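You operate a simulated robot arm through the tools that you are given. There is no shell and no other tool.

The job below is to be done with a simulated robot arm. You get a single attempt, and the scene is never put back.

Task
Creep the small drum's open seat up, fit the short block, park it.
Fine: block from the bench top, parked at the bottom; black switch on for the creep, off after the fit; lever braked, then grey switch off; other blocks stay.

It is judged by the outcome, as a careful person would: the job done as asked, and still so three seconds after it is handed in. It fails if anything else is knocked over, pushed out of place, dropped, spilled or broken.

Robot
A 7-joint arm with a fingered hand, fixed in place. Base frame: the origin is on the floor under the middle of its stand, x ahead of it, y to its left, z up. Units: m, rad, N and s.
It reaches about 1.333 m from its shoulder. Its first joint turns from -1.204 to 3.002 rad. Payload 5 kg.
The tool frame sits at the grasp point between the pads (the TCP): z along the fingers, y along the line on which they close. The tips reach 0.032 m beyond it. The gripper opens to 0.16 m; its body begins 0.089 m behind the TCP. The gripper is a hand of 3 fingers: y runs from the thumb to the fingers, the wrist lies at [0, 0, -0.252] in the tool frame.
Orientation is that of the tool frame in the base frame, as [roll, pitch, yaw] about the fixed x, y, z axes, in that order (R = Rz(yaw) Ry(pitch) Rx(roll)). With the fingers straight down and closing along the base's y, the tool's x points along the base's -x, its y along +y and its z along -z.

Tools
- The arm moves only by the tool jog_arm. Its argument "targets" is one flat list of numbers, 6 for each row, row after row: the shift along the tool's x, y, z in m, then the turn, a rotation vector about the tool's x, y, z in rad. In form: [x, y, z, wx, wy, wz, x, y, z, wx, wy, wz, ...]. A call has 1 to 20 rows; each row is the pose to reach, as a shift and turn from the pose commanded when the call began, along the tool's axes at that moment. Each row takes 0.2 s and may step no farther than 0.05 m and 0.15 rad from the row before; otherwise, the whole call is refused. A pose out of reach is approached as far as the arm can. The call stops where the force on the tool passes 40 N (or 10 N more than at its start, if that is more) or the arm is blocked; 0.2 s more then pass. In this call time passes only in rows, and 0.2 s behind the last. It gives the time, the measured TCP pose, the force on the tool (base axes), the opening and the grip force at its end, in the units of the frame above (readings bear some noise), with the torque about the TCP (base axes, N m) and any sound that the robot's microphone picked up.
- Cameras (640 x 400 px; columns grow to the right, rows downward): "scene" is fixed at [0.2187, -0.6496, 1.6467]; the picture's right is [0.36, -0.93, 0.00], its down [-0.61, -0.23, -0.76] and it looks along [0.71, 0.27, -0.65] (base axes); focal length 214 px, centre (320, 200). "wrist" rides on the gripper at [0.065, -0.004, -0.116] in the tool frame; the picture's right is [0.06, 1.00, 0.00], its down [-0.87, 0.05, -0.49] and it looks along [-0.49, 0.03, 0.87] (tool axes); focal length 261 px, centre (320, 200). There is no depth. A picture from a camera that has moved, and an enlarged one, comes with that camera's place and axes in the base frame and with its lens.
- camera(camera): a new picture of that camera. It takes no simulated time.
- move_column(by): slides the trunk up (or, below 0, down) by that many m; the arm rides with it, the base frame stays. It gives what a move gives, with no picture.
- move_fingers(finger1, finger2, thumb_bend): sets how far each is bent, from 0 (flat) to 1 (curled in); at 0.3 the hand is open as for a grip, at 0.7 the pads meet at the TCP. One left out holds its place. A second passes; each finger stops where it meets its share of the squeeze, and holds until it gets a number again. It is the only way to open and close the hand. It gives what a move gives, with no picture; readings hold the bend of each and the force on the fingers (four entries, about 0 where the hand has none), thumb and palm.
- inspect(camera, box): a new picture of the part [left, top, right, bottom] of that camera's present view, enlarged. It takes no simulated time.
- close_job(): hands the job in; it is judged then, once.

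Places have to be worked out from the pictures, the camera data and where the tool is seen. Open the gripper and draw the arm clear of the work before you hand the job in, unless the task says otherwise.

The tools are called after "Request:" as a command line: name --argument value ..., lists and objects as JSON in quotes. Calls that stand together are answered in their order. jog_arm: Moves the arm, as the interface text tells. Its arguments: {"type":"object","properties":{"targets":{"type":"array","items":{"type":"number"}}},"required":["targets"]} The other tools are called the same way: move_column (by) moves the trunk up or down; move_fingers (finger1, finger2, thumb_bend) moves the fingers one by one; camera (camera) takes a picture; inspect (camera, box) takes an enlarged picture of a part of a camera's view; close_job () hands the job in.

At the start:

```text
clock: 0.0
tcp_pos: [0.5499, -0.2027, 1.464]
orientation: [3.14, -0.001, 3.141]
force: [-0.1, -0.5, 0.5]
ft_torque: [0.0, -0.01, -0.01]
grip_width: 0.1601
finger_force: 0.4
shape: jaw
bend: [0.3, 0.3, 0.3]
finger forces: [0.0, 0.1, 0.0, 0.0, 0.0, 0.0]
trunk travel left (down, up): [-0.875, 0.065]
```

scene: 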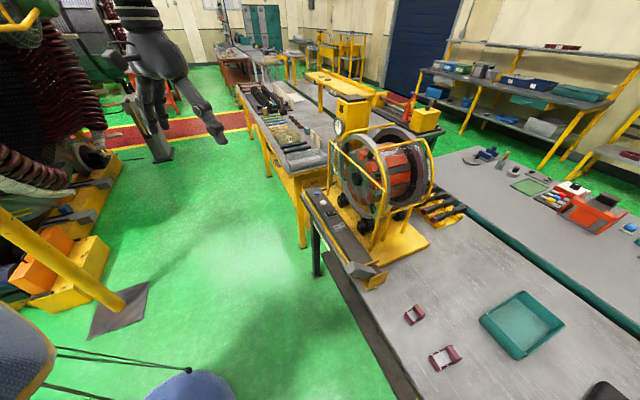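
wrist: 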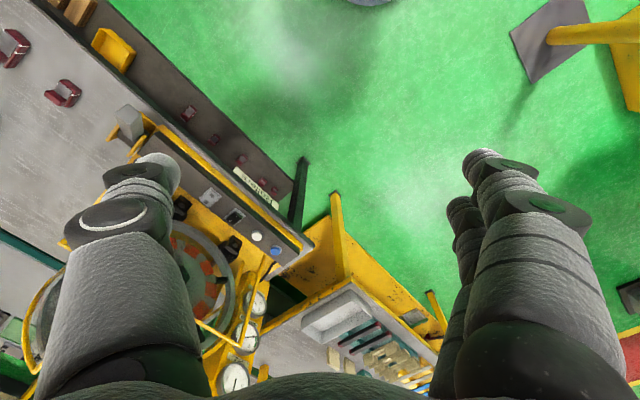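

I start by looking closely at the drum machine and the bench in the scene view and the wrist view.

Request:
inspect --camera "scene" --box '[290, 110, 450, 300]'

Request:
inspect --camera "scene" --box '[380, 270, 620, 400]'

Request:
inspect --camera "wrist" --box '[0, 0, 340, 400]'

```text
2.11 times, centred on (370, 205) of scene
camera zoom: at [0.2187, -0.6496, 1.6467], right [0.36, -0.93, 0.0], down [-0.61, -0.23, -0.76], along [0.71, 0.27, -0.65], focal length 452 px, centre (215, 190)
```

zoom: 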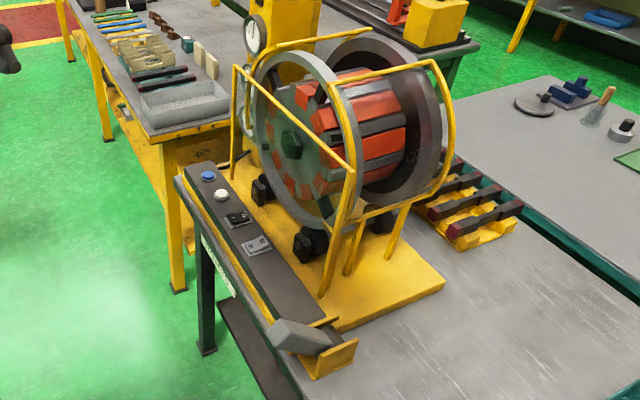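

```text
2.67 times, centred on (500, 335) of scene
camera zoom: at [0.2187, -0.6496, 1.6467], right [0.36, -0.93, 0.0], down [-0.61, -0.23, -0.76], along [0.71, 0.27, -0.65], focal length 572 px, centre (-160, -160)
```

zoom: 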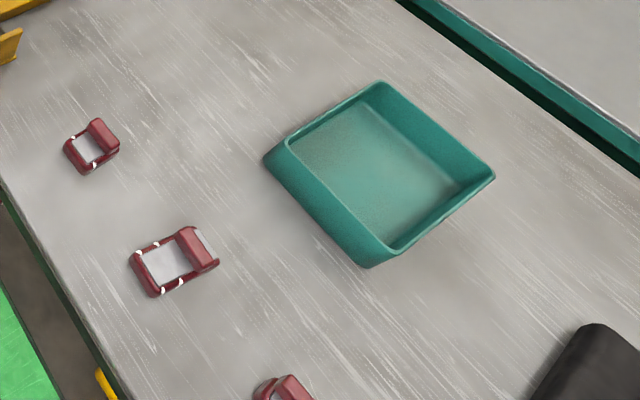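

```text
1.00 times, centred on (170, 200) of wrist (not enlarged: the box is as wide or as high as the picture)
camera zoom: at [0.4853, -0.2075, 1.5812], right [-0.06, 1.0, 0.0], down [0.87, 0.05, 0.49], along [0.49, 0.03, -0.87], focal length 261 px, centre (470, 200)
```

zoom: 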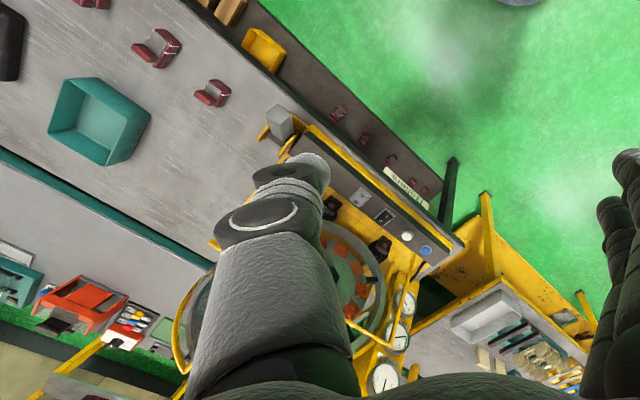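

The bench seems to run at about 45° in the base frame: the panel's buttons lie near (0.86..1.05, -0.50..-0.31, 0.93), and the drum is behind them. I turn the tool to face the machine squarely and move to a high viewpoint for a clearer look.

Request:
jog_arm --targets '[-0.03, -0.03, -0.004, 0, 0, 0.098, -0.06, -0.06, -0.008, 0, 0, 0.196, -0.09, -0.09, -0.012, 0, 0, 0.294, -0.12, -0.12, -0.016, 0, 0, 0.392, -0.15, -0.15, -0.02, 0, 0, 0.49, -0.18, -0.18, -0.024, 0, 0, 0.588, -0.21, -0.21, -0.028, 0, 0, 0.686, -0.24, -0.24, -0.032, 0, 0, 0.785]'

Request:
camera --camera "wrist"

```text
clock: 1.8
tcp_pos: [0.7922, -0.4452, 1.493]
orientation: [3.141, -0.003, 2.354]
force: [-0.1, 0.3, 0.1]
ft_torque: [0.05, 0.03, 0.0]
grip_width: 0.1598
finger_force: 0.0
shape: jaw
bend: [0.3, 0.3, 0.3]
finger forces: [0.0, 0.0, 0.0, 0.1, 0.1, 0.1]
trunk travel left (down, up): [-0.875, 0.065]
```

```text
taken
camera wrist: at [0.7437, -0.4032, 1.6098], right [0.66, 0.75, 0.0], down [0.65, -0.58, 0.49], along [0.37, -0.32, -0.87], focal length 261 px, centre (320, 200)
```

wrist: 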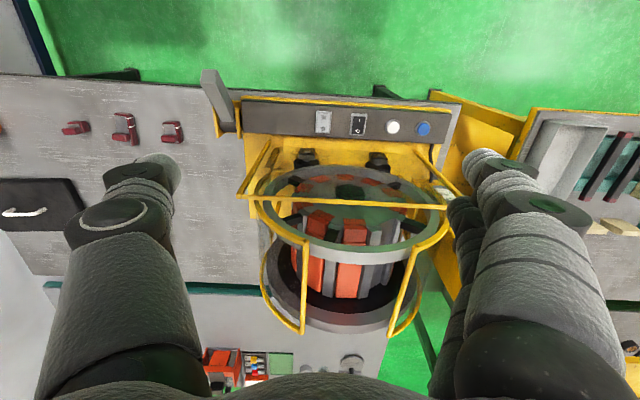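

The machine is now in view between the fingers. I enlarge the drum, the panel and the bench blocks.

Request:
inspect --camera "wrist" --box '[230, 150, 460, 340]'

Request:
inspect --camera "wrist" --box '[190, 60, 470, 180]'

Request:
inspect --camera "wrist" --box '[0, 60, 240, 200]'

Request:
camera --camera "scene"

```text
2.11 times, centred on (345, 245) of wrist
camera zoom: at [0.7437, -0.4032, 1.6098], right [0.66, 0.75, 0.0], down [0.65, -0.58, 0.49], along [0.37, -0.32, -0.87], focal length 549 px, centre (267, 105)
```

zoom: 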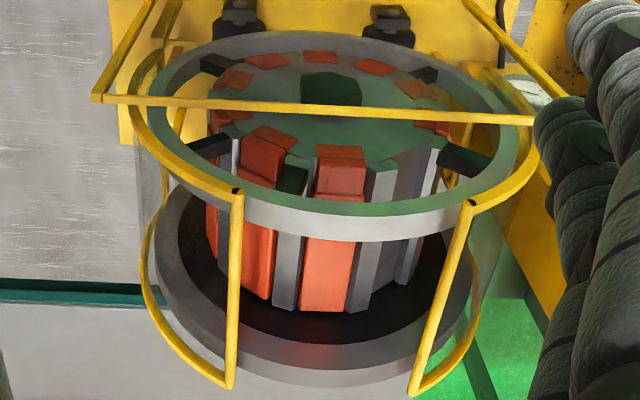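

```text
2.29 times, centred on (330, 120) of wrist
camera zoom: at [0.7437, -0.4032, 1.6098], right [0.66, 0.75, 0.0], down [0.65, -0.58, 0.49], along [0.37, -0.32, -0.87], focal length 596 px, centre (297, 383)
```

zoom: 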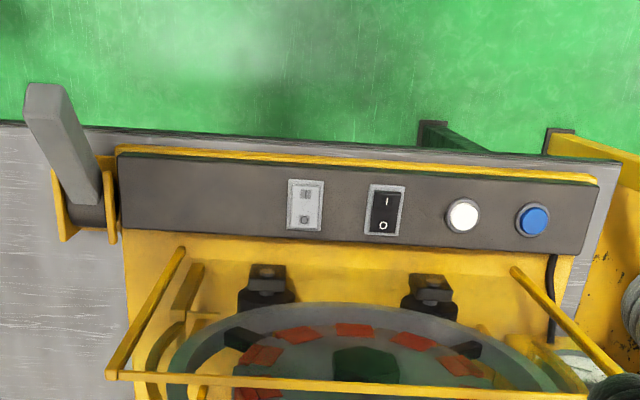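

```text
2.67 times, centred on (120, 130) of wrist
camera zoom: at [0.7437, -0.4032, 1.6098], right [0.66, 0.75, 0.0], down [0.65, -0.58, 0.49], along [0.37, -0.32, -0.87], focal length 695 px, centre (853, 387)
```

zoom: 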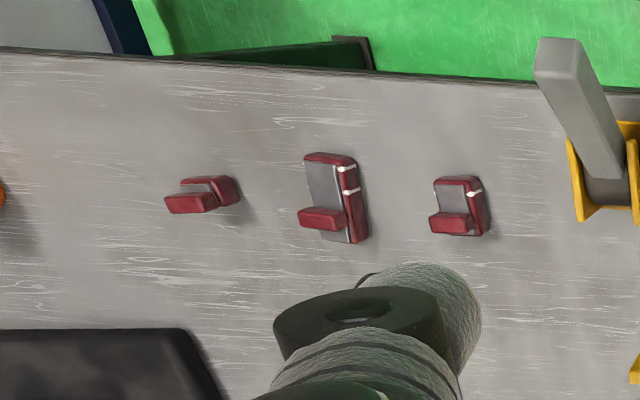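

```text
taken
```

scene: 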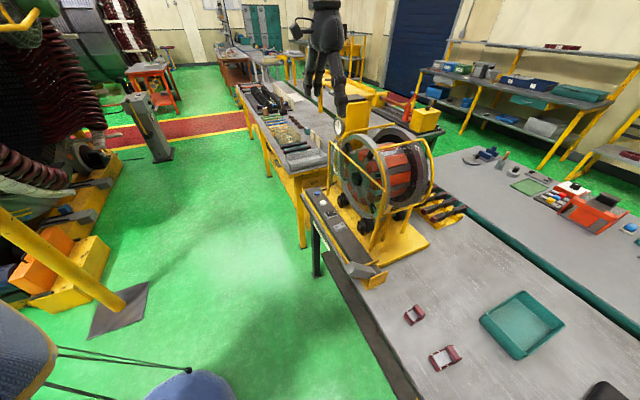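

Three red blocks lie on the bench top, roughly at (0.61,-0.84), (0.52,-0.92) and (0.43,-1.03), and one of them has no white marks. I move the wrist camera over them to judge lengths and orientation.

Request:
jog_arm --targets '[0, -0.034, 0.02, 0, 0, 0, 0, -0.068, 0.045, 0, 0, 0, 0, -0.102, 0.07, 0, 0, 0, 0, -0.136, 0.1, 0, 0, 0, 0, -0.17, 0.13, 0, 0, 0, 0, -0.204, 0.16, 0, 0, 0, 0, -0.238, 0.19, 0, 0, 0, 0, -0.272, 0.22, 0, 0, 0, 0, -0.306, 0.25, 0, 0, 0, 0, -0.34, 0.28, 0, 0, 0, 0, -0.374, 0.31, 0, 0, 0, 0, -0.408, 0.34, 0, 0, 0, -0.01, -0.442, 0.36, 0, 0, 0, -0.02, -0.474, 0.376, 0, 0, 0]'

Request:
camera --camera "wrist"

```text
clock: 4.8
tcp_pos: [0.4703, -0.7928, 1.119]
orientation: [3.14, -0.001, 2.356]
force: [0.4, 0.3, 0.4]
ft_torque: [0.0, 0.0, -0.01]
grip_width: 0.1599
finger_force: 0.0
shape: jaw
bend: [0.3, 0.3, 0.3]
finger forces: [0.0, 0.0, 0.1, 0.1, 0.1, 0.0]
trunk travel left (down, up): [-0.875, 0.065]
```

```text
taken
camera wrist: at [0.4206, -0.7504, 1.2358], right [0.66, 0.75, 0.0], down [0.65, -0.58, 0.49], along [0.37, -0.32, -0.87], focal length 261 px, centre (320, 200)
```

wrist: 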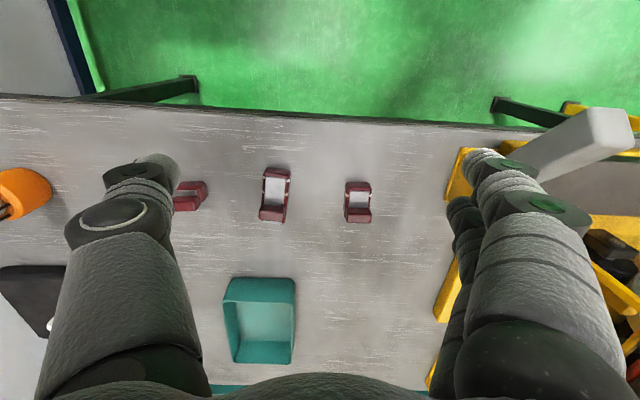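

Request:
inspect --camera "wrist" --box '[160, 140, 400, 260]'

Request:
inspect --camera "scene" --box '[390, 290, 510, 400]'

```text
2.67 times, centred on (280, 200) of wrist
camera zoom: at [0.4206, -0.7504, 1.2358], right [0.66, 0.75, 0.0], down [0.65, -0.58, 0.49], along [0.37, -0.32, -0.87], focal length 695 px, centre (427, 200)
```

zoom: 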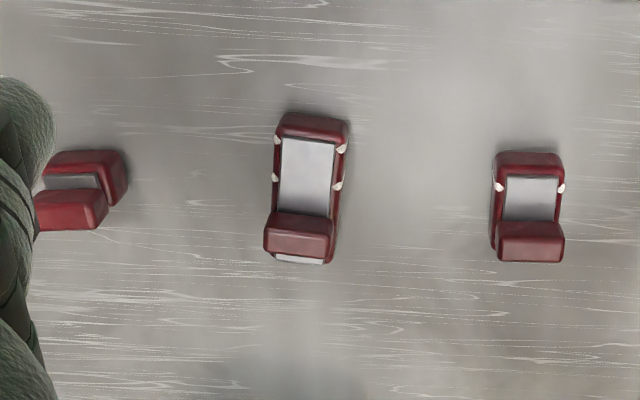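

```text
3.64 times, centred on (450, 345) of scene
camera zoom: at [0.2187, -0.6496, 1.6467], right [0.36, -0.93, 0.0], down [-0.61, -0.23, -0.76], along [0.71, 0.27, -0.65], focal length 780 px, centre (-153, -327)
```

zoom: 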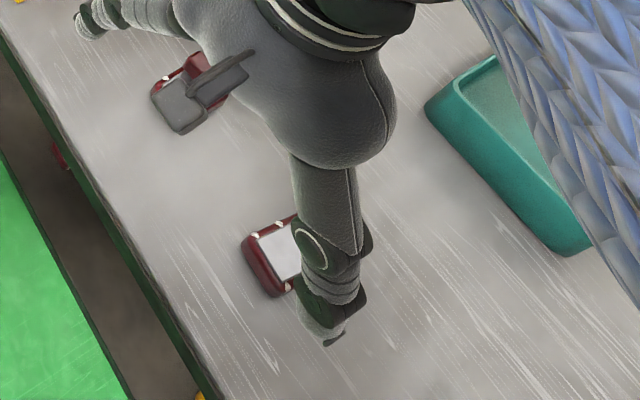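

The right block has one white pip per side and is shorter, the middle block has two; the left one is half hidden. I shift left to see the left block fully.

Request:
jog_arm --targets '[0, -0.045, 0, 0, 0, 0, 0, -0.09, 0.02, 0, 0, 0, 0, -0.13, 0.04, 0, 0, 0]'

Request:
camera --camera "wrist"

Request:
inspect --camera "wrist" --box '[200, 120, 440, 270]'

```text
clock: 5.6
tcp_pos: [0.3779, -0.8874, 1.0809]
orientation: [3.141, -0.001, 2.355]
force: [-0.5, 0.0, 0.3]
ft_torque: [-0.01, -0.03, -0.01]
grip_width: 0.1601
finger_force: 0.1
shape: jaw
bend: [0.3, 0.3, 0.3]
finger forces: [0.0, 0.0, 0.0, 0.1, 0.1, 0.0]
trunk travel left (down, up): [-0.875, 0.065]
```

```text
taken
camera wrist: at [0.3284, -0.845, 1.1976], right [0.66, 0.75, 0.0], down [0.65, -0.58, 0.49], along [0.37, -0.32, -0.87], focal length 261 px, centre (320, 200)
```

wrist: 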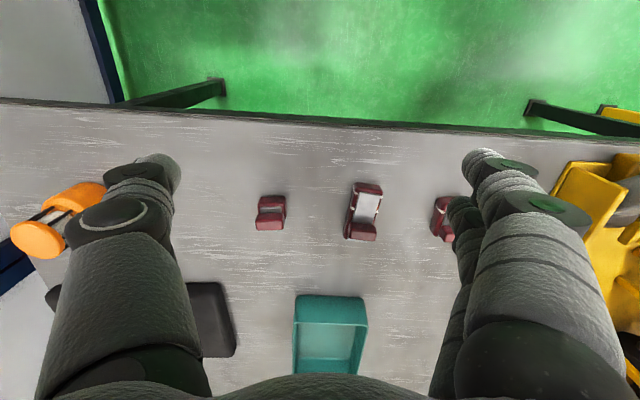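

```text
2.67 times, centred on (320, 195) of wrist
camera zoom: at [0.3284, -0.845, 1.1976], right [0.66, 0.75, 0.0], down [0.65, -0.58, 0.49], along [0.37, -0.32, -0.87], focal length 695 px, centre (320, 213)
```

zoom: 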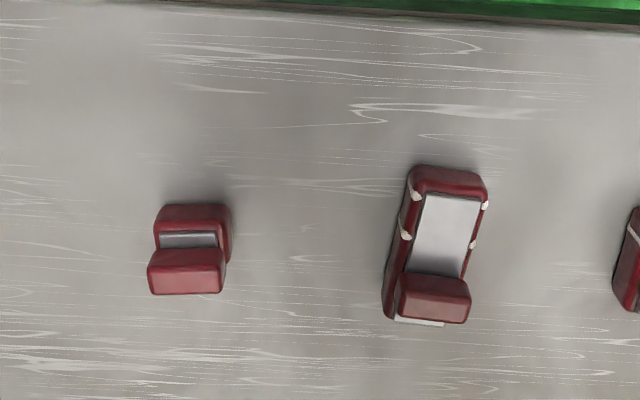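

The left block has no pips and is clearly the shortest; the right one (one pip) is medium and the middle one (two pips) is long. Next I rise and go back to view the drum top closely, between its guard bars (about z 1.29).

Request:
jog_arm --targets '[-0.005, 0.0415, -0.0213, 0, 0, 0, -0.01, 0.083, -0.0426, 0, 0, 0, -0.015, 0.1245, -0.064, 0, 0, 0, -0.02, 0.166, -0.0853, 0, 0, 0, -0.025, 0.2075, -0.1066, 0, 0, 0, -0.03, 0.249, -0.128, 0, 0, 0, -0.035, 0.2905, -0.1493, 0, 0, 0, -0.04, 0.332, -0.1706, 0, 0, 0, -0.045, 0.3735, -0.192, 0, 0, 0, -0.05, 0.415, -0.2133, 0, 0, 0, -0.055, 0.4565, -0.2346, 0, 0, 0, -0.06, 0.498, -0.256, 0, 0, 0, -0.065, 0.5395, -0.2773, 0, 0, 0, -0.07, 0.581, -0.2986, 0, 0, 0, -0.073, 0.6225, -0.32, 0, 0, 0]'

Request:
camera --camera "wrist"

Request:
inspect --camera "wrist" --box '[180, 120, 480, 340]'

```text
clock: 8.8
tcp_pos: [0.8705, -0.4932, 1.4]
orientation: [-3.141, -0.001, 2.355]
force: [1.2, -0.7, 0.5]
ft_torque: [0.01, 0.05, 0.0]
grip_width: 0.1598
finger_force: 0.1
shape: jaw
bend: [0.3, 0.3, 0.3]
finger forces: [0.0, 0.1, 0.1, 0.0, 0.0, 0.0]
trunk travel left (down, up): [-0.875, 0.065]
```

```text
taken
camera wrist: at [0.8218, -0.4509, 1.5165], right [0.66, 0.75, 0.0], down [0.65, -0.58, 0.49], along [0.37, -0.33, -0.87], focal length 261 px, centre (320, 200)
```

wrist: 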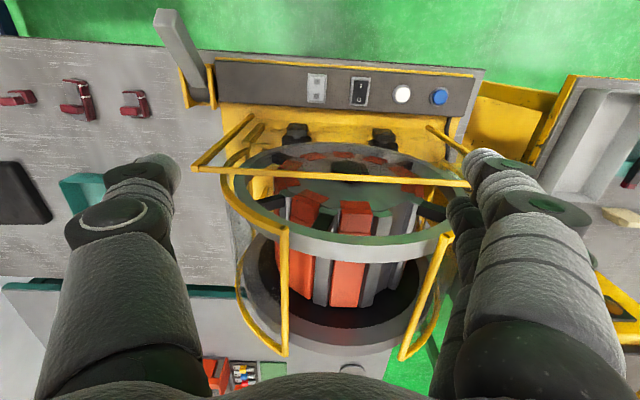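

```text
1.82 times, centred on (330, 230) of wrist
camera zoom: at [0.8218, -0.4509, 1.5165], right [0.66, 0.75, 0.0], down [0.65, -0.58, 0.49], along [0.37, -0.33, -0.87], focal length 474 px, centre (302, 146)
```

zoom: 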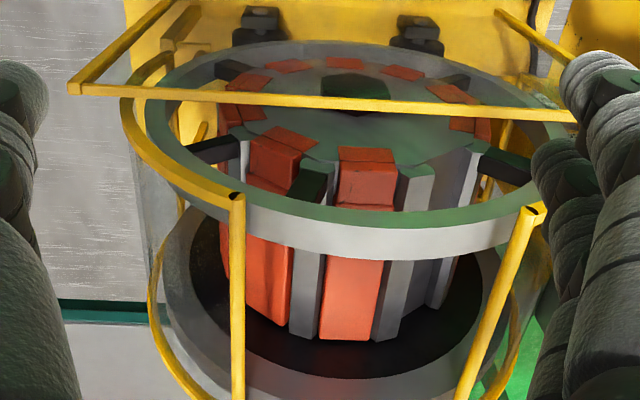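

I see the drum's front face and the top of its barrel between ribs. I zoom further both from this view and the scene camera to find the open seat.

Request:
inspect --camera "wrist" --box '[260, 180, 430, 320]'

Request:
inspect --camera "scene" --box '[325, 115, 445, 215]'

Request:
inspect --camera "wrist" --box '[230, 130, 450, 230]'

```text
2.86 times, centred on (345, 250) of wrist
camera zoom: at [0.8218, -0.4509, 1.5165], right [0.66, 0.75, 0.0], down [0.65, -0.58, 0.49], along [0.37, -0.33, -0.87], focal length 745 px, centre (249, 57)
```

zoom: 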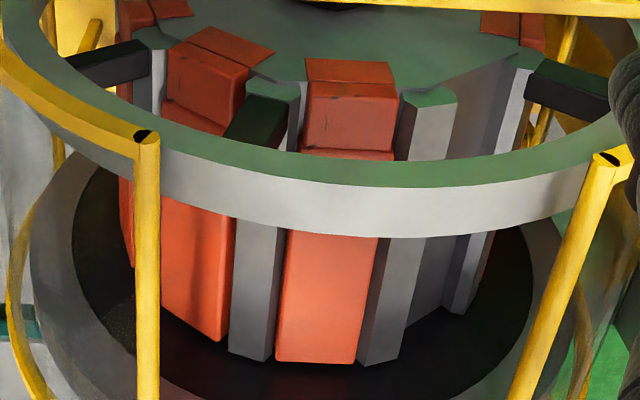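

```text
4.00 times, centred on (385, 165) of scene
camera zoom: at [0.2187, -0.6496, 1.6467], right [0.36, -0.93, 0.0], down [-0.61, -0.23, -0.76], along [0.71, 0.27, -0.65], focal length 858 px, centre (60, 340)
```

zoom: 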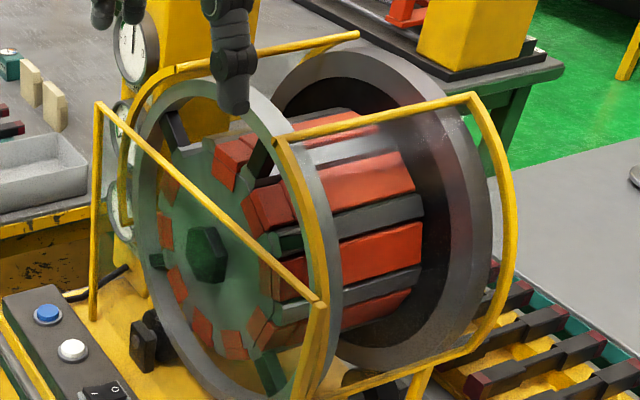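

```text
2.91 times, centred on (340, 180) of wrist
camera zoom: at [0.8218, -0.4509, 1.5165], right [0.66, 0.75, 0.0], down [0.65, -0.58, 0.49], along [0.37, -0.33, -0.87], focal length 758 px, centre (262, 258)
```

zoom: 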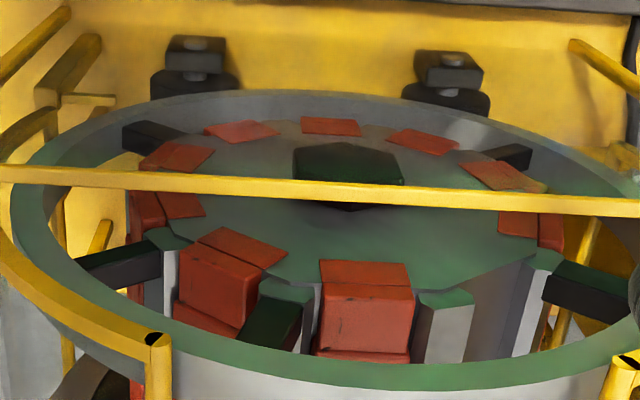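

The drum has ten seats: nine hold orange blocks, and the open one is next to the topmost block on the +e1 side (towards the blue button). I shift sideways to look straight into it and also look at the rack behind.

Request:
jog_arm --targets '[-0.02, 0.04, 0, 0, 0, 0, -0.04, 0.08, 0, 0, 0, 0, -0.05, 0.11, 0, 0, 0, 0]'

Request:
camera --camera "wrist"

Request:
inspect --camera "wrist" --box '[200, 140, 380, 280]'

Request:
inspect --camera "scene" --box '[400, 170, 500, 250]'

```text
clock: 9.6
tcp_pos: [0.9291, -0.4632, 1.3847]
orientation: [3.125, 0.008, 2.354]
force: [0.2, 0.5, 0.2]
ft_torque: [0.02, -0.03, 0.0]
grip_width: 0.1599
finger_force: 0.0
shape: jaw
bend: [0.3, 0.3, 0.3]
finger forces: [0.0, 0.0, 0.0, 0.1, 0.1, 0.0]
out of reach, approached as far as the arm can: row 2, 3
trunk travel left (down, up): [-0.875, 0.065]
```

```text
taken
camera wrist: at [0.877, -0.4228, 1.5], right [0.66, 0.75, 0.01], down [0.64, -0.58, 0.5], along [0.38, -0.32, -0.87], focal length 261 px, centre (320, 200)
```

wrist: 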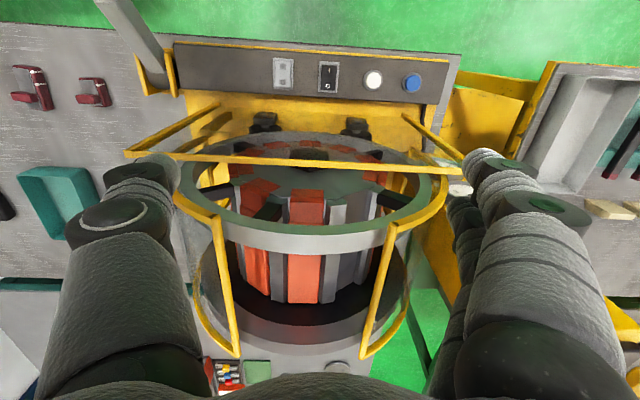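

```text
2.86 times, centred on (290, 210) of wrist
camera zoom: at [0.877, -0.4228, 1.5], right [0.66, 0.75, 0.01], down [0.64, -0.58, 0.5], along [0.38, -0.32, -0.87], focal length 745 px, centre (406, 171)
```

zoom: 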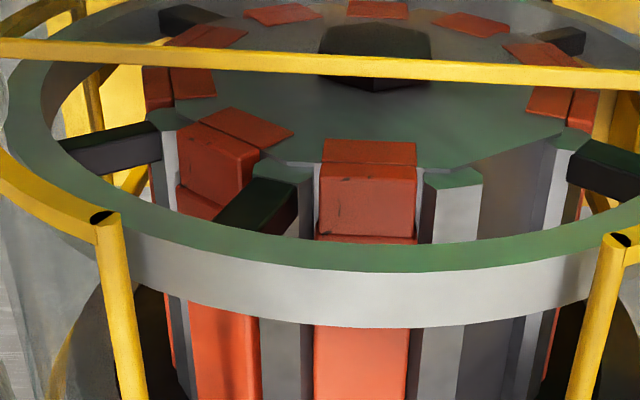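

```text
5.00 times, centred on (450, 210) of scene
camera zoom: at [0.2187, -0.6496, 1.6467], right [0.36, -0.93, 0.0], down [-0.61, -0.23, -0.76], along [0.71, 0.27, -0.65], focal length 1072 px, centre (-330, 150)
```

zoom: 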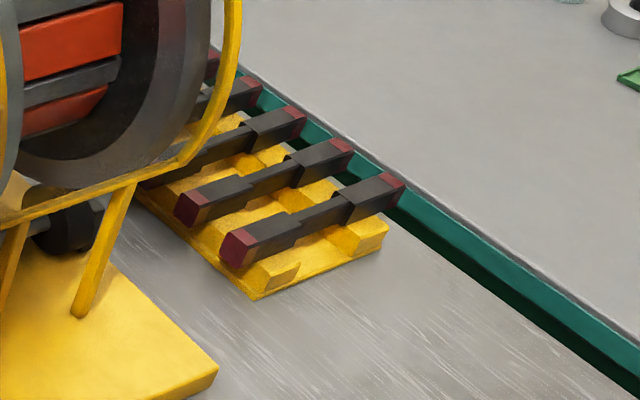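

The arm's reach is limiting at this trunk height, so the trunk will have to go down for work. I zoom in on the panel to read the switch states from here.

Request:
inspect --camera "wrist" --box '[255, 45, 435, 105]'

Request:
inspect --camera "scene" --box '[300, 180, 390, 295]'

Request:
inspect --camera "wrist" --box '[0, 0, 260, 240]'

```text
3.56 times, centred on (345, 75) of wrist
camera zoom: at [0.877, -0.4228, 1.5], right [0.66, 0.75, 0.01], down [0.64, -0.58, 0.5], along [0.38, -0.32, -0.87], focal length 927 px, centre (231, 644)
```

zoom: 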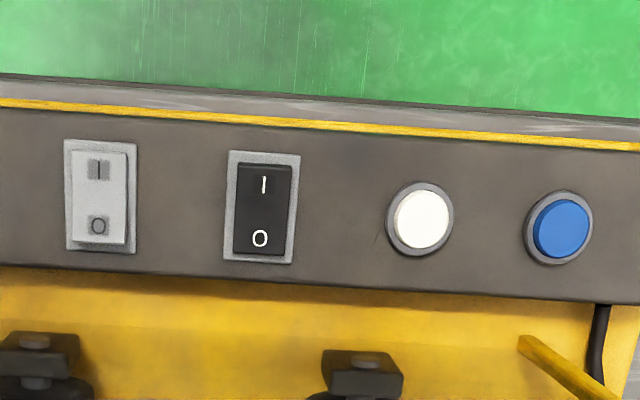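

```text
3.48 times, centred on (345, 238) of scene
camera zoom: at [0.2187, -0.6496, 1.6467], right [0.36, -0.93, 0.0], down [-0.61, -0.23, -0.76], along [0.71, 0.27, -0.65], focal length 746 px, centre (233, 70)
```

zoom: 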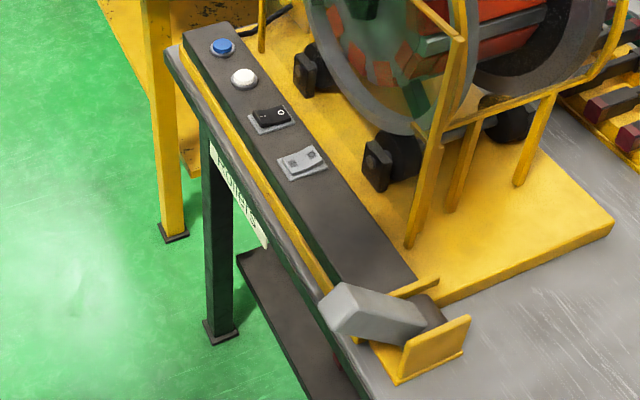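

```text
1.67 times, centred on (130, 120) of wrist
camera zoom: at [0.877, -0.4228, 1.5], right [0.66, 0.75, 0.01], down [0.64, -0.58, 0.5], along [0.38, -0.32, -0.87], focal length 434 px, centre (637, 333)
```

zoom: 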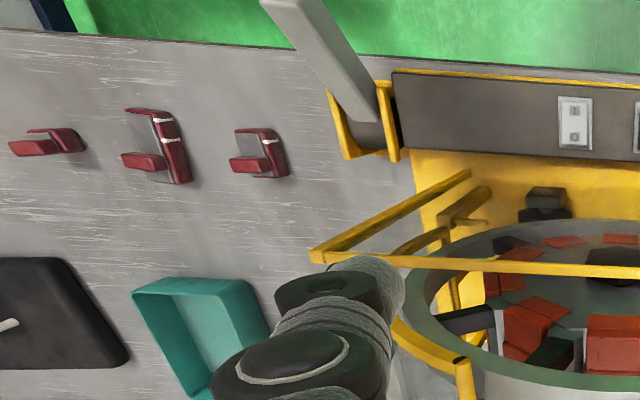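

I zoom more on the label on the panel's front and on the switch rockers to see which ends are pressed.

Request:
inspect --camera "scene" --box '[300, 215, 340, 255]'

Request:
inspect --camera "scene" --box '[322, 200, 347, 230]'

Request:
inspect --camera "scene" --box '[335, 245, 395, 295]'

Request:
inspect --camera "wrist" --box '[265, 50, 345, 100]'

```text
10.00 times, centred on (320, 235) of scene
camera zoom: at [0.2187, -0.6496, 1.6467], right [0.36, -0.93, 0.0], down [-0.61, -0.23, -0.76], along [0.71, 0.27, -0.65], focal length 2145 px, centre (320, -150)
```

zoom: 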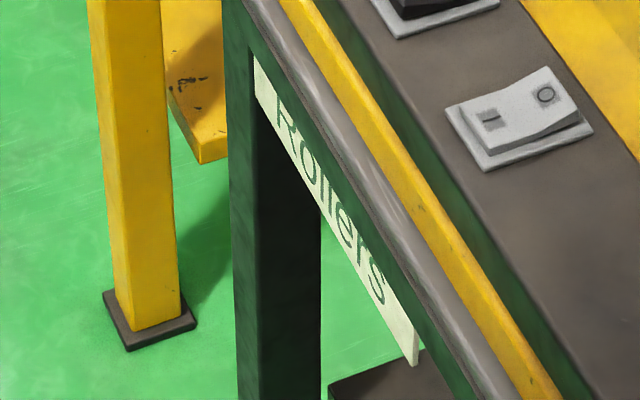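

```text
13.33 times, centred on (334, 215) of scene
camera zoom: at [0.2187, -0.6496, 1.6467], right [0.36, -0.93, 0.0], down [-0.61, -0.23, -0.76], along [0.71, 0.27, -0.65], focal length 2860 px, centre (127, 0)
```

zoom: 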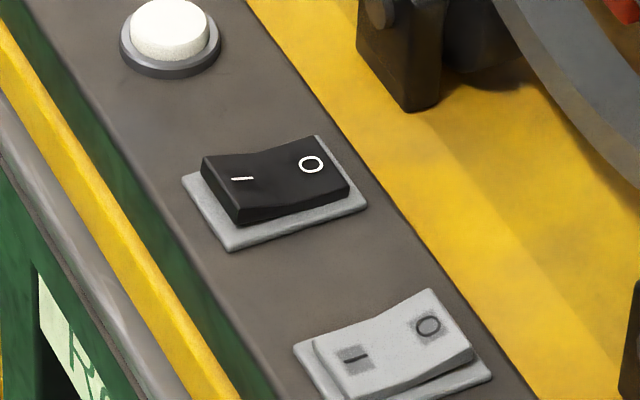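

```text
8.00 times, centred on (365, 270) of scene
camera zoom: at [0.2187, -0.6496, 1.6467], right [0.36, -0.93, 0.0], down [-0.61, -0.23, -0.76], along [0.71, 0.27, -0.65], focal length 1716 px, centre (-40, -360)
```

zoom: 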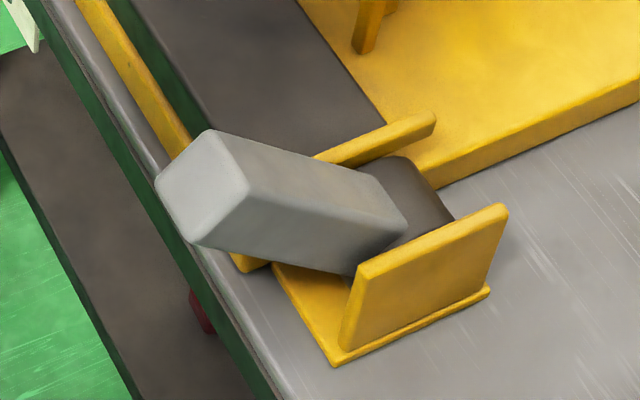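

```text
8.00 times, centred on (305, 75) of wrist
camera zoom: at [0.877, -0.4228, 1.5], right [0.66, 0.75, 0.01], down [0.64, -0.58, 0.5], along [0.38, -0.32, -0.87], focal length 2085 px, centre (440, 1200)
```

zoom: 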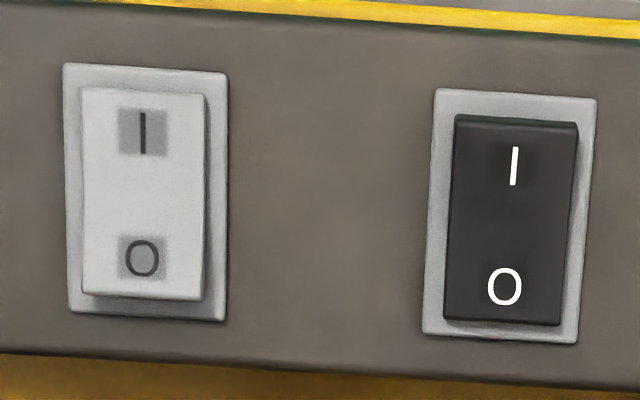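

The grey switch is on (its I end is down) and the black one is off (its O end is down); the I ends face the robot. I will poke with a single finger, so I curl finger 2 and the thumb and check which finger stays out.

Request:
move_fingers --finger1 0.3 --finger2 1.0 --thumb_bend 1.0

Request:
camera --camera "wrist"

```text
clock: 10.6
tcp_pos: [0.9277, -0.4654, 1.3823]
orientation: [3.132, 0.007, 2.355]
force: [-1.2, -0.7, 0.5]
ft_torque: [-0.05, -0.02, -0.01]
grip_width: 0.0616
finger_force: 0.1
shape: fingers
bend: [0.3, 0.92, 0.96]
finger forces: [0.0, 0.0, 0.1, 0.0, 0.1, 0.0]
trunk travel left (down, up): [-0.875, 0.065]
```

```text
taken
camera wrist: at [0.8781, -0.4228, 1.499], right [0.66, 0.75, 0.01], down [0.65, -0.58, 0.5], along [0.38, -0.32, -0.87], focal length 261 px, centre (320, 200)
```

wrist: 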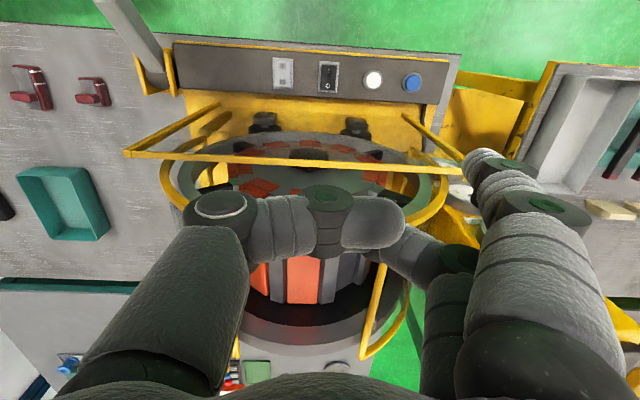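

Finger 1 is the one nearest the camera and it stays out. The guard bar (z about 1.24) stands just behind the panel, so I first draw back towards the robot, then tilt the hand so finger 1's tip leads.

Request:
jog_arm --targets '[0.04, -0.02, 0, 0, 0, 0, 0.08, -0.05, 0, 0, 0, 0, 0.12, -0.08, 0, 0, 0, 0, 0.16, -0.1, 0, 0, 0, 0]'

```text
clock: 11.6
tcp_pos: [0.7429, -0.4243, 1.3857]
orientation: [3.138, 0.001, 2.355]
force: [0.6, -0.8, -0.8]
ft_torque: [-0.03, -0.07, 0.03]
grip_width: 0.0616
finger_force: 0.1
shape: fingers
bend: [0.3, 0.92, 0.96]
finger forces: [0.0, 0.0, 0.0, 0.0, 0.0, 0.0]
trunk travel left (down, up): [-0.875, 0.065]
```

Clear of the frame now at (0.743,-0.424,1.386). I tilt the hand forward and towards finger 1 and come down to hover above the black switch's I end.

Request:
jog_arm --targets '[-0.01, 0.006, 0.036, 0.031, -0.05, 0, -0.02, 0.012, 0.072, 0.0625, -0.1, 0, -0.035, 0.019, 0.107, 0.094, -0.15, 0, -0.05, 0.025, 0.143, 0.125, -0.2, 0, -0.07, 0.031, 0.179, 0.156, -0.25, 0, -0.09, 0.038, 0.215, 0.1875, -0.3, 0, -0.11, 0.044, 0.25, 0.219, -0.35, 0, -0.13, 0.05, 0.286, 0.25, -0.4, 0]'

Request:
camera --camera "wrist"

Request:
inspect --camera "scene" --box '[290, 150, 390, 250]'

```text
clock: 13.4
tcp_pos: [0.8631, -0.4877, 1.1086]
orientation: [-2.883, 0.396, 2.411]
force: [0.1, 0.6, -0.7]
ft_torque: [-0.03, 0.0, -0.01]
grip_width: 0.0618
finger_force: 0.1
shape: fingers
bend: [0.3, 0.92, 0.96]
finger forces: [0.0, 0.0, 0.0, 0.0, 0.1, 0.0]
out of reach, approached as far as the arm can: row 8
trunk travel left (down, up): [-0.875, 0.065]
```

```text
taken
camera wrist: at [0.8032, -0.3991, 1.1868], right [0.68, 0.69, -0.26], down [0.58, -0.29, 0.76], along [0.45, -0.67, -0.59], focal length 261 px, centre (320, 200)
```

wrist: 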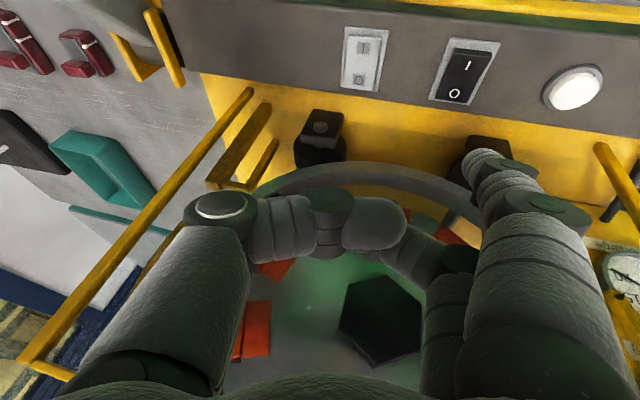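

```text
4.00 times, centred on (340, 200) of scene
camera zoom: at [0.2187, -0.6496, 1.6467], right [0.36, -0.93, 0.0], down [-0.61, -0.23, -0.76], along [0.71, 0.27, -0.65], focal length 858 px, centre (240, 200)
```

zoom: 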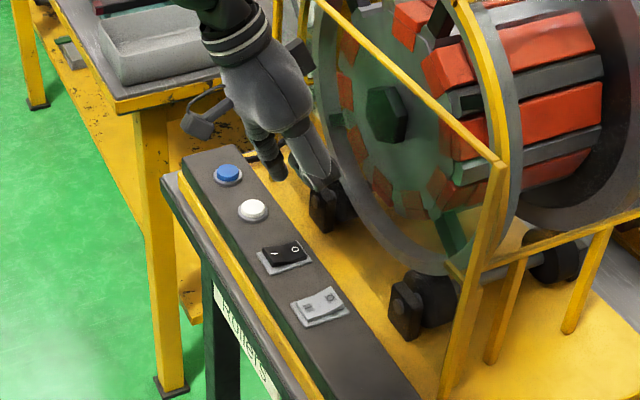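

The arm is near its limit here because the shoulder is high; fitting the two limit poses puts it near z 1.87. I back off into free space in front of the bench and lower the trunk.

Request:
jog_arm --targets '[0.0232, -0.0055, -0.0411, 0, 0, 0, 0.0465, -0.0109, -0.0822, 0, 0, 0, 0.0697, -0.0164, -0.1234, 0, 0, 0, 0.093, -0.0218, -0.1645, 0, 0, 0, 0.1162, -0.0273, -0.2056, 0, 0, 0, 0.1394, -0.0328, -0.2467, 0, 0, 0, 0.1627, -0.0382, -0.2878, 0, 0, 0, 0.1859, -0.0437, -0.329, 0, 0, 0, 0.2092, -0.0491, -0.37, 0, 0, 0, 0.2324, -0.0546, -0.4112, 0, 0, 0]'

Request:
move_column --by -0.4

```text
clock: 15.6
tcp_pos: [0.5907, -0.2827, 1.3788]
orientation: [-2.941, 0.365, 2.399]
force: [-0.1, -0.1, -0.8]
ft_torque: [-0.02, -0.05, -0.01]
grip_width: 0.0615
finger_force: 0.0
shape: fingers
bend: [0.3, 0.93, 0.96]
finger forces: [0.0, 0.0, 0.0, 0.0, 0.0, 0.1]
out of reach, approached as far as the arm can: row 5, 6, 7, 8, 9, 10
trunk travel left (down, up): [-0.875, 0.065]
```

```text
clock: 19.4
tcp_pos: [0.5937, -0.2834, 0.9776]
orientation: [-2.941, 0.363, 2.398]
force: [-0.5, 0.3, -0.6]
ft_torque: [-0.01, 0.0, 0.02]
grip_width: 0.0618
finger_force: 0.0
shape: fingers
bend: [0.3, 0.93, 0.97]
finger forces: [0.0, 0.1, 0.1, 0.0, 0.0, 0.1]
trunk travel left (down, up): [-0.475, 0.465]
```

Trunk lowered by 0.4 m. I look at the scene to see the arm's posture.

Request:
camera --camera "scene"

Request:
camera --camera "wrist"

```text
taken
```

scene: 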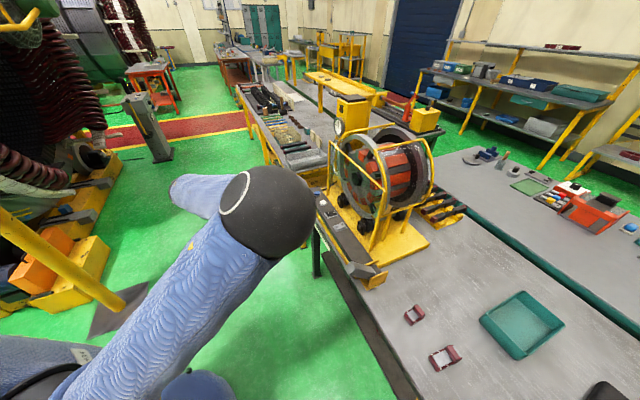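

```text
taken
camera wrist: at [0.5317, -0.2018, 1.0619], right [0.67, 0.71, -0.21], down [0.58, -0.32, 0.75], along [0.47, -0.62, -0.63], focal length 261 px, centre (320, 200)
```

wrist: 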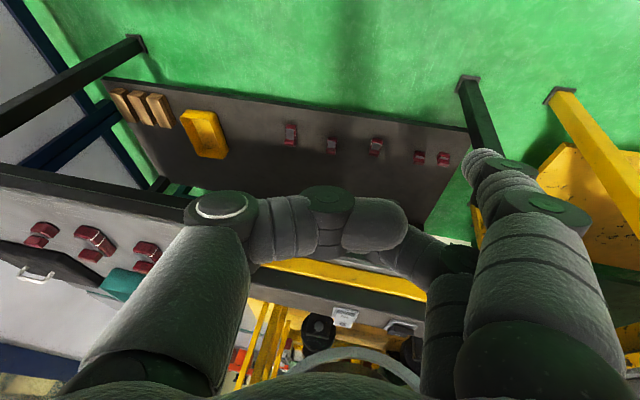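

The lower shelf holds five more red blocks. I zoom there and at the bench blocks to compare their lengths.

Request:
inspect --camera "wrist" --box '[260, 100, 480, 190]'

Request:
inspect --camera "wrist" --box '[0, 190, 190, 310]'

```text
2.91 times, centred on (370, 145) of wrist
camera zoom: at [0.5317, -0.2018, 1.0619], right [0.67, 0.71, -0.21], down [0.58, -0.32, 0.75], along [0.47, -0.62, -0.63], focal length 758 px, centre (174, 360)
```

zoom: 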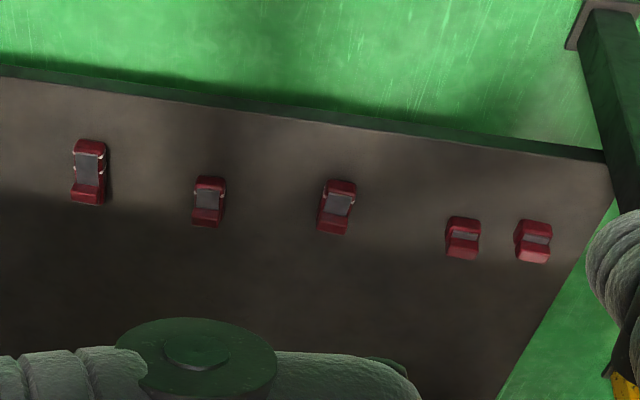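

```text
3.33 times, centred on (95, 250) of wrist
camera zoom: at [0.5317, -0.2018, 1.0619], right [0.67, 0.71, -0.21], down [0.58, -0.32, 0.75], along [0.47, -0.62, -0.63], focal length 869 px, centre (1070, 33)
```

zoom: 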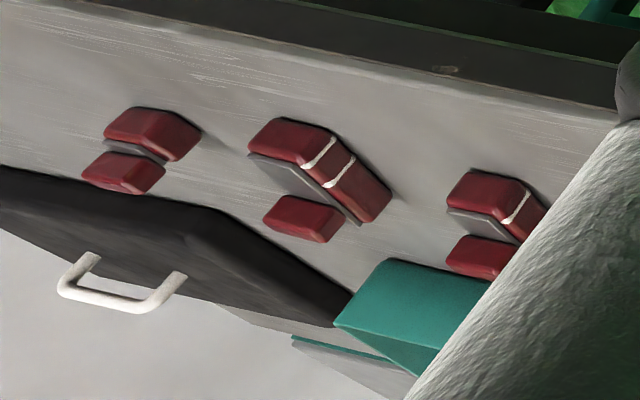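

The shelf holds duplicates (two short, two medium, one long), so the wanted piece is the pip-less short block on the bench top at about (0.43,-1.03). I undo the sideways roll, keep the forward tilt, and test reachability.

Request:
jog_arm --targets '[0, 0, -0.02, -0.094, -0.017, 0.018, 0, 0, -0.04, -0.187, -0.033, 0.037]'

```text
clock: 20.0
tcp_pos: [0.5878, -0.2689, 1.0147]
orientation: [3.139, 0.4, 2.364]
force: [-0.3, -0.1, 0.3]
ft_torque: [0.04, -0.02, -0.01]
grip_width: 0.0615
finger_force: 0.1
shape: fingers
bend: [0.3, 0.93, 0.97]
finger forces: [0.0, 0.0, 0.0, 0.1, 0.1, 0.0]
trunk travel left (down, up): [-0.475, 0.465]
```

Good, full reach now. I move forward to hover about 10 cm above the black switch and check finger 1's tip in both views.

Request:
jog_arm --targets '[-0.041, 0.003, -0.015, 0, 0, 0, -0.082, 0.0066, -0.0305, 0, 0, 0, -0.1204, 0.0113, -0.0143, 0, 0, 0, -0.1587, 0.016, 0.002, 0, 0, 0, -0.1971, 0.0207, 0.0182, 0, 0, 0, -0.2355, 0.0255, 0.0344, 0, 0, 0, -0.2739, 0.0302, 0.0506, 0, 0, 0, -0.3122, 0.0349, 0.0669, 0, 0, 0, -0.3506, 0.0396, 0.0831, 0, 0, 0]'

Request:
camera --camera "wrist"

Request:
inspect --camera "scene" --box '[290, 150, 390, 250]'

```text
clock: 22.0
tcp_pos: [0.8684, -0.4912, 1.0749]
orientation: [-3.14, 0.397, 2.365]
force: [0.1, 0.3, -0.2]
ft_torque: [0.03, 0.02, -0.02]
grip_width: 0.0617
finger_force: 0.1
shape: fingers
bend: [0.3, 0.93, 0.97]
finger forces: [0.0, 0.1, 0.0, 0.0, 0.0, 0.0]
trunk travel left (down, up): [-0.475, 0.465]
```

```text
taken
camera wrist: at [0.791, -0.4211, 1.155], right [0.66, 0.75, -0.02], down [0.47, -0.39, 0.79], along [0.58, -0.53, -0.61], focal length 261 px, centre (320, 200)
```

wrist: 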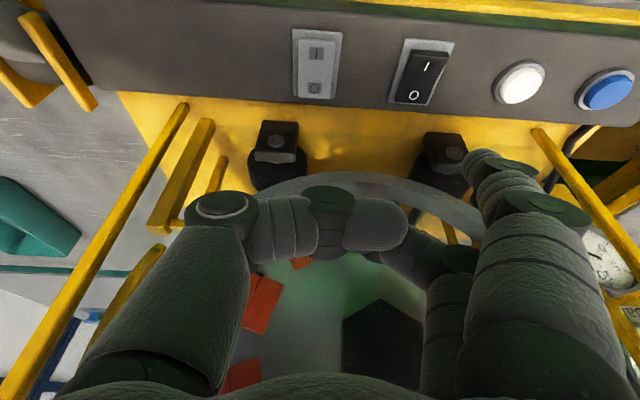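

```text
4.00 times, centred on (340, 200) of scene
camera zoom: at [0.2187, -0.6496, 1.6467], right [0.36, -0.93, 0.0], down [-0.61, -0.23, -0.76], along [0.71, 0.27, -0.65], focal length 858 px, centre (240, 200)
```

zoom: 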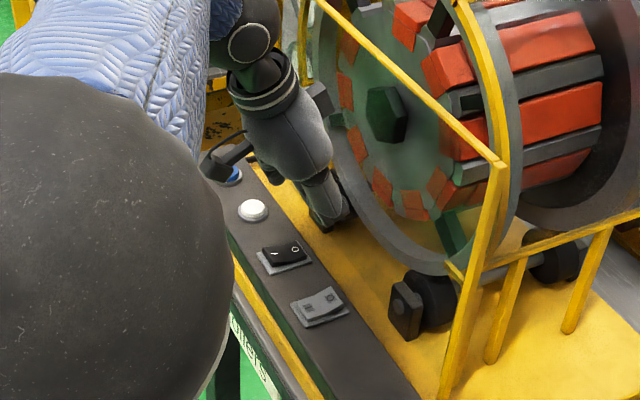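

By my estimate finger 1's tip is at about (0.918,-0.423,1.048), directly over the I end. I descend 7 cm straight down and check again.

Request:
jog_arm --targets '[0.0136, 0, 0.0322, 0, 0, 0, 0.0272, 0, 0.0645, 0, 0, 0]'

Request:
camera --camera "wrist"

Request:
inspect --camera "scene" --box '[310, 170, 370, 230]'

```text
clock: 22.6
tcp_pos: [0.8688, -0.4889, 1.0043]
orientation: [-3.141, 0.399, 2.362]
force: [-0.7, 0.4, -0.3]
ft_torque: [0.01, 0.0, 0.05]
grip_width: 0.0616
finger_force: 0.0
shape: fingers
bend: [0.3, 0.93, 0.97]
finger forces: [0.1, 0.1, 0.0, 0.0, 0.0, 0.1]
trunk travel left (down, up): [-0.475, 0.465]
```

```text
taken
camera wrist: at [0.7905, -0.4197, 1.0854], right [0.66, 0.75, -0.02], down [0.47, -0.39, 0.79], along [0.58, -0.53, -0.61], focal length 261 px, centre (320, 200)
```

wrist: 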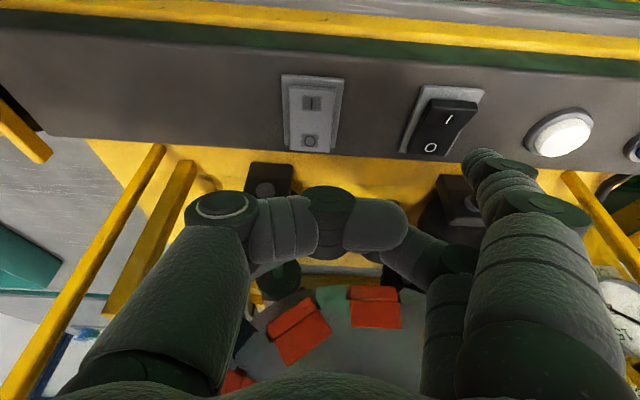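

```text
6.67 times, centred on (340, 200) of scene
camera zoom: at [0.2187, -0.6496, 1.6467], right [0.36, -0.93, 0.0], down [-0.61, -0.23, -0.76], along [0.71, 0.27, -0.65], focal length 1430 px, centre (187, 200)
```

zoom: 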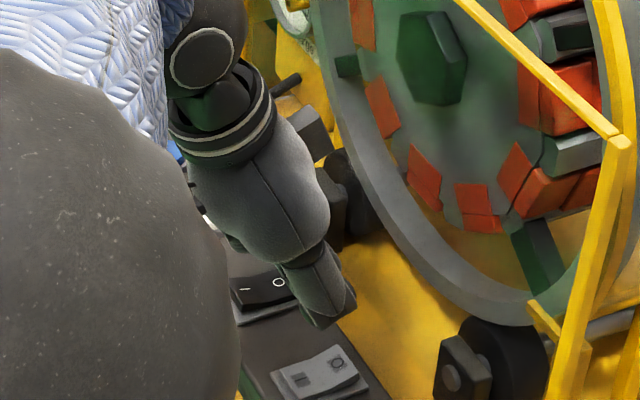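

The tip is lining up with the I end, slightly to its right. I descend 3 cm more with a 6 mm correction to the left.

Request:
jog_arm --targets '[0.0117, -0.006, 0.0276, 0, 0, 0]'

Request:
inspect --camera "wrist" --box '[360, 80, 560, 220]'

```text
clock: 23.0
tcp_pos: [0.8647, -0.4943, 0.9716]
orientation: [3.14, 0.4, 2.364]
force: [0.2, 0.4, -0.4]
ft_torque: [0.01, 0.0, 0.05]
grip_width: 0.062
finger_force: 0.1
shape: fingers
bend: [0.3, 0.93, 0.97]
finger forces: [0.0, 0.1, 0.0, 0.0, 0.0, 0.0]
trunk travel left (down, up): [-0.475, 0.465]
```

```text
2.86 times, centred on (460, 150) of wrist
camera zoom: at [0.7873, -0.425, 1.0533], right [0.66, 0.75, -0.02], down [0.47, -0.39, 0.79], along [0.58, -0.53, -0.61], focal length 745 px, centre (-80, 343)
```

zoom: 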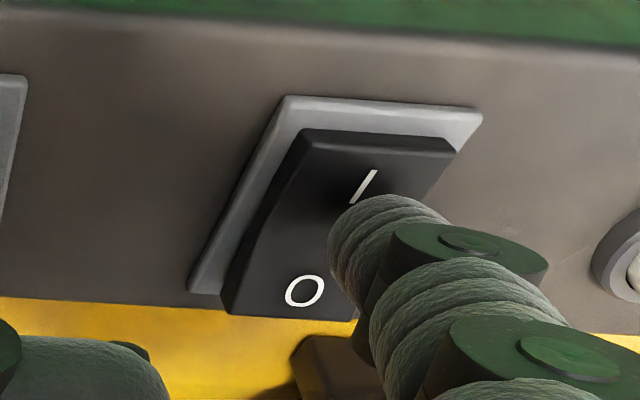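

The fingertip is just above the I half. I nudge slightly towards the robot and step down in small increments, watching the force.

Request:
jog_arm --targets '[0.0078, 0, 0.0032, 0, 0, 0]'

Request:
jog_arm --targets '[0.0016, 0, 0.0037, 0, 0, 0]'

Request:
inspect --camera "wrist" --box '[360, 80, 560, 220]'

```text
clock: 23.4
tcp_pos: [0.8599, -0.4898, 0.9674]
orientation: [-3.14, 0.4, 2.364]
force: [0.8, -0.8, 4.1]
ft_torque: [0.25, -0.28, -0.09]
grip_width: 0.0629
finger_force: 1.7
shape: fingers
bend: [0.29, 0.93, 0.97]
finger forces: [3.7, 0.0, 0.0, 0.1, 0.0, 0.1]
trunk travel left (down, up): [-0.475, 0.465]
```

```text
clock: 23.8
tcp_pos: [0.8587, -0.4891, 0.9677]
orientation: [3.14, 0.4, 2.361]
force: [-4.7, -4.5, 16.9]
ft_torque: [1.13, -0.94, 0.06]
grip_width: 0.0633
finger_force: 8.6
shape: fingers
bend: [0.29, 0.93, 0.97]
finger forces: [16.9, 0.0, 0.0, 0.0, 0.0, 0.0]
trunk travel left (down, up): [-0.475, 0.465]
```

```text
2.86 times, centred on (460, 150) of wrist
camera zoom: at [0.7819, -0.4197, 1.0482], right [0.66, 0.75, -0.02], down [0.47, -0.39, 0.79], along [0.59, -0.53, -0.61], focal length 745 px, centre (-80, 343)
```

zoom: 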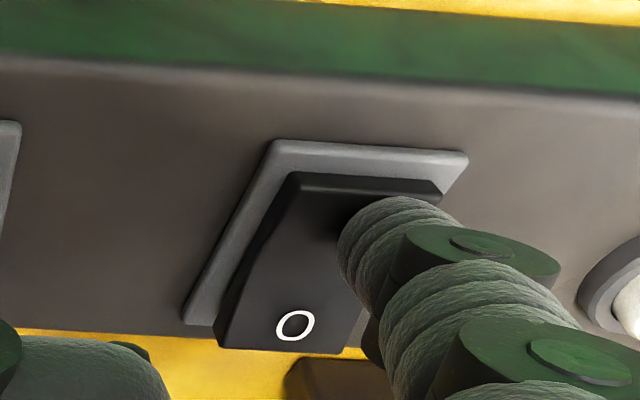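

Contact at about 17 N but the rocker's O end is still down. I lift, move 7 mm closer to the I end for more leverage, and press again.

Request:
jog_arm --targets '[-0.002, 0, -0.0085, 0, 0, 0, 0.0045, 0, -0.0113, 0, 0, 0, 0.0076, 0, -0.004, 0, 0, 0]'

Request:
inspect --camera "wrist" --box '[360, 80, 560, 220]'

```text
clock: 24.6
tcp_pos: [0.8544, -0.4834, 0.9656]
orientation: [3.141, 0.402, 2.363]
force: [0.5, -0.4, 3.6]
ft_torque: [0.18, -0.23, -0.04]
grip_width: 0.0623
finger_force: 1.4
shape: fingers
bend: [0.29, 0.93, 0.97]
finger forces: [2.8, 0.0, 0.1, 0.0, 0.0, 0.1]
trunk travel left (down, up): [-0.475, 0.465]
```

```text
2.86 times, centred on (460, 150) of wrist
camera zoom: at [0.7761, -0.4135, 1.0477], right [0.66, 0.75, -0.02], down [0.47, -0.39, 0.79], along [0.59, -0.53, -0.61], focal length 745 px, centre (-80, 343)
```

zoom: 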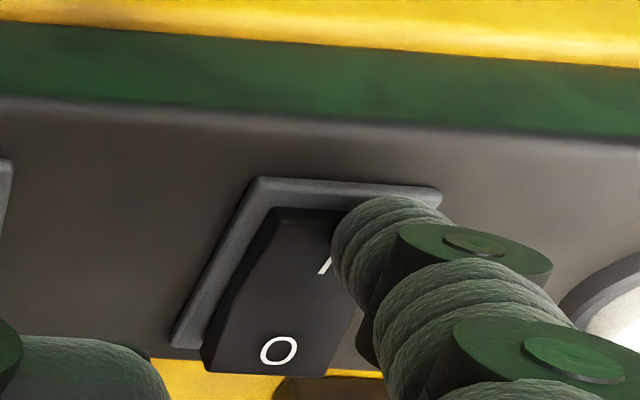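

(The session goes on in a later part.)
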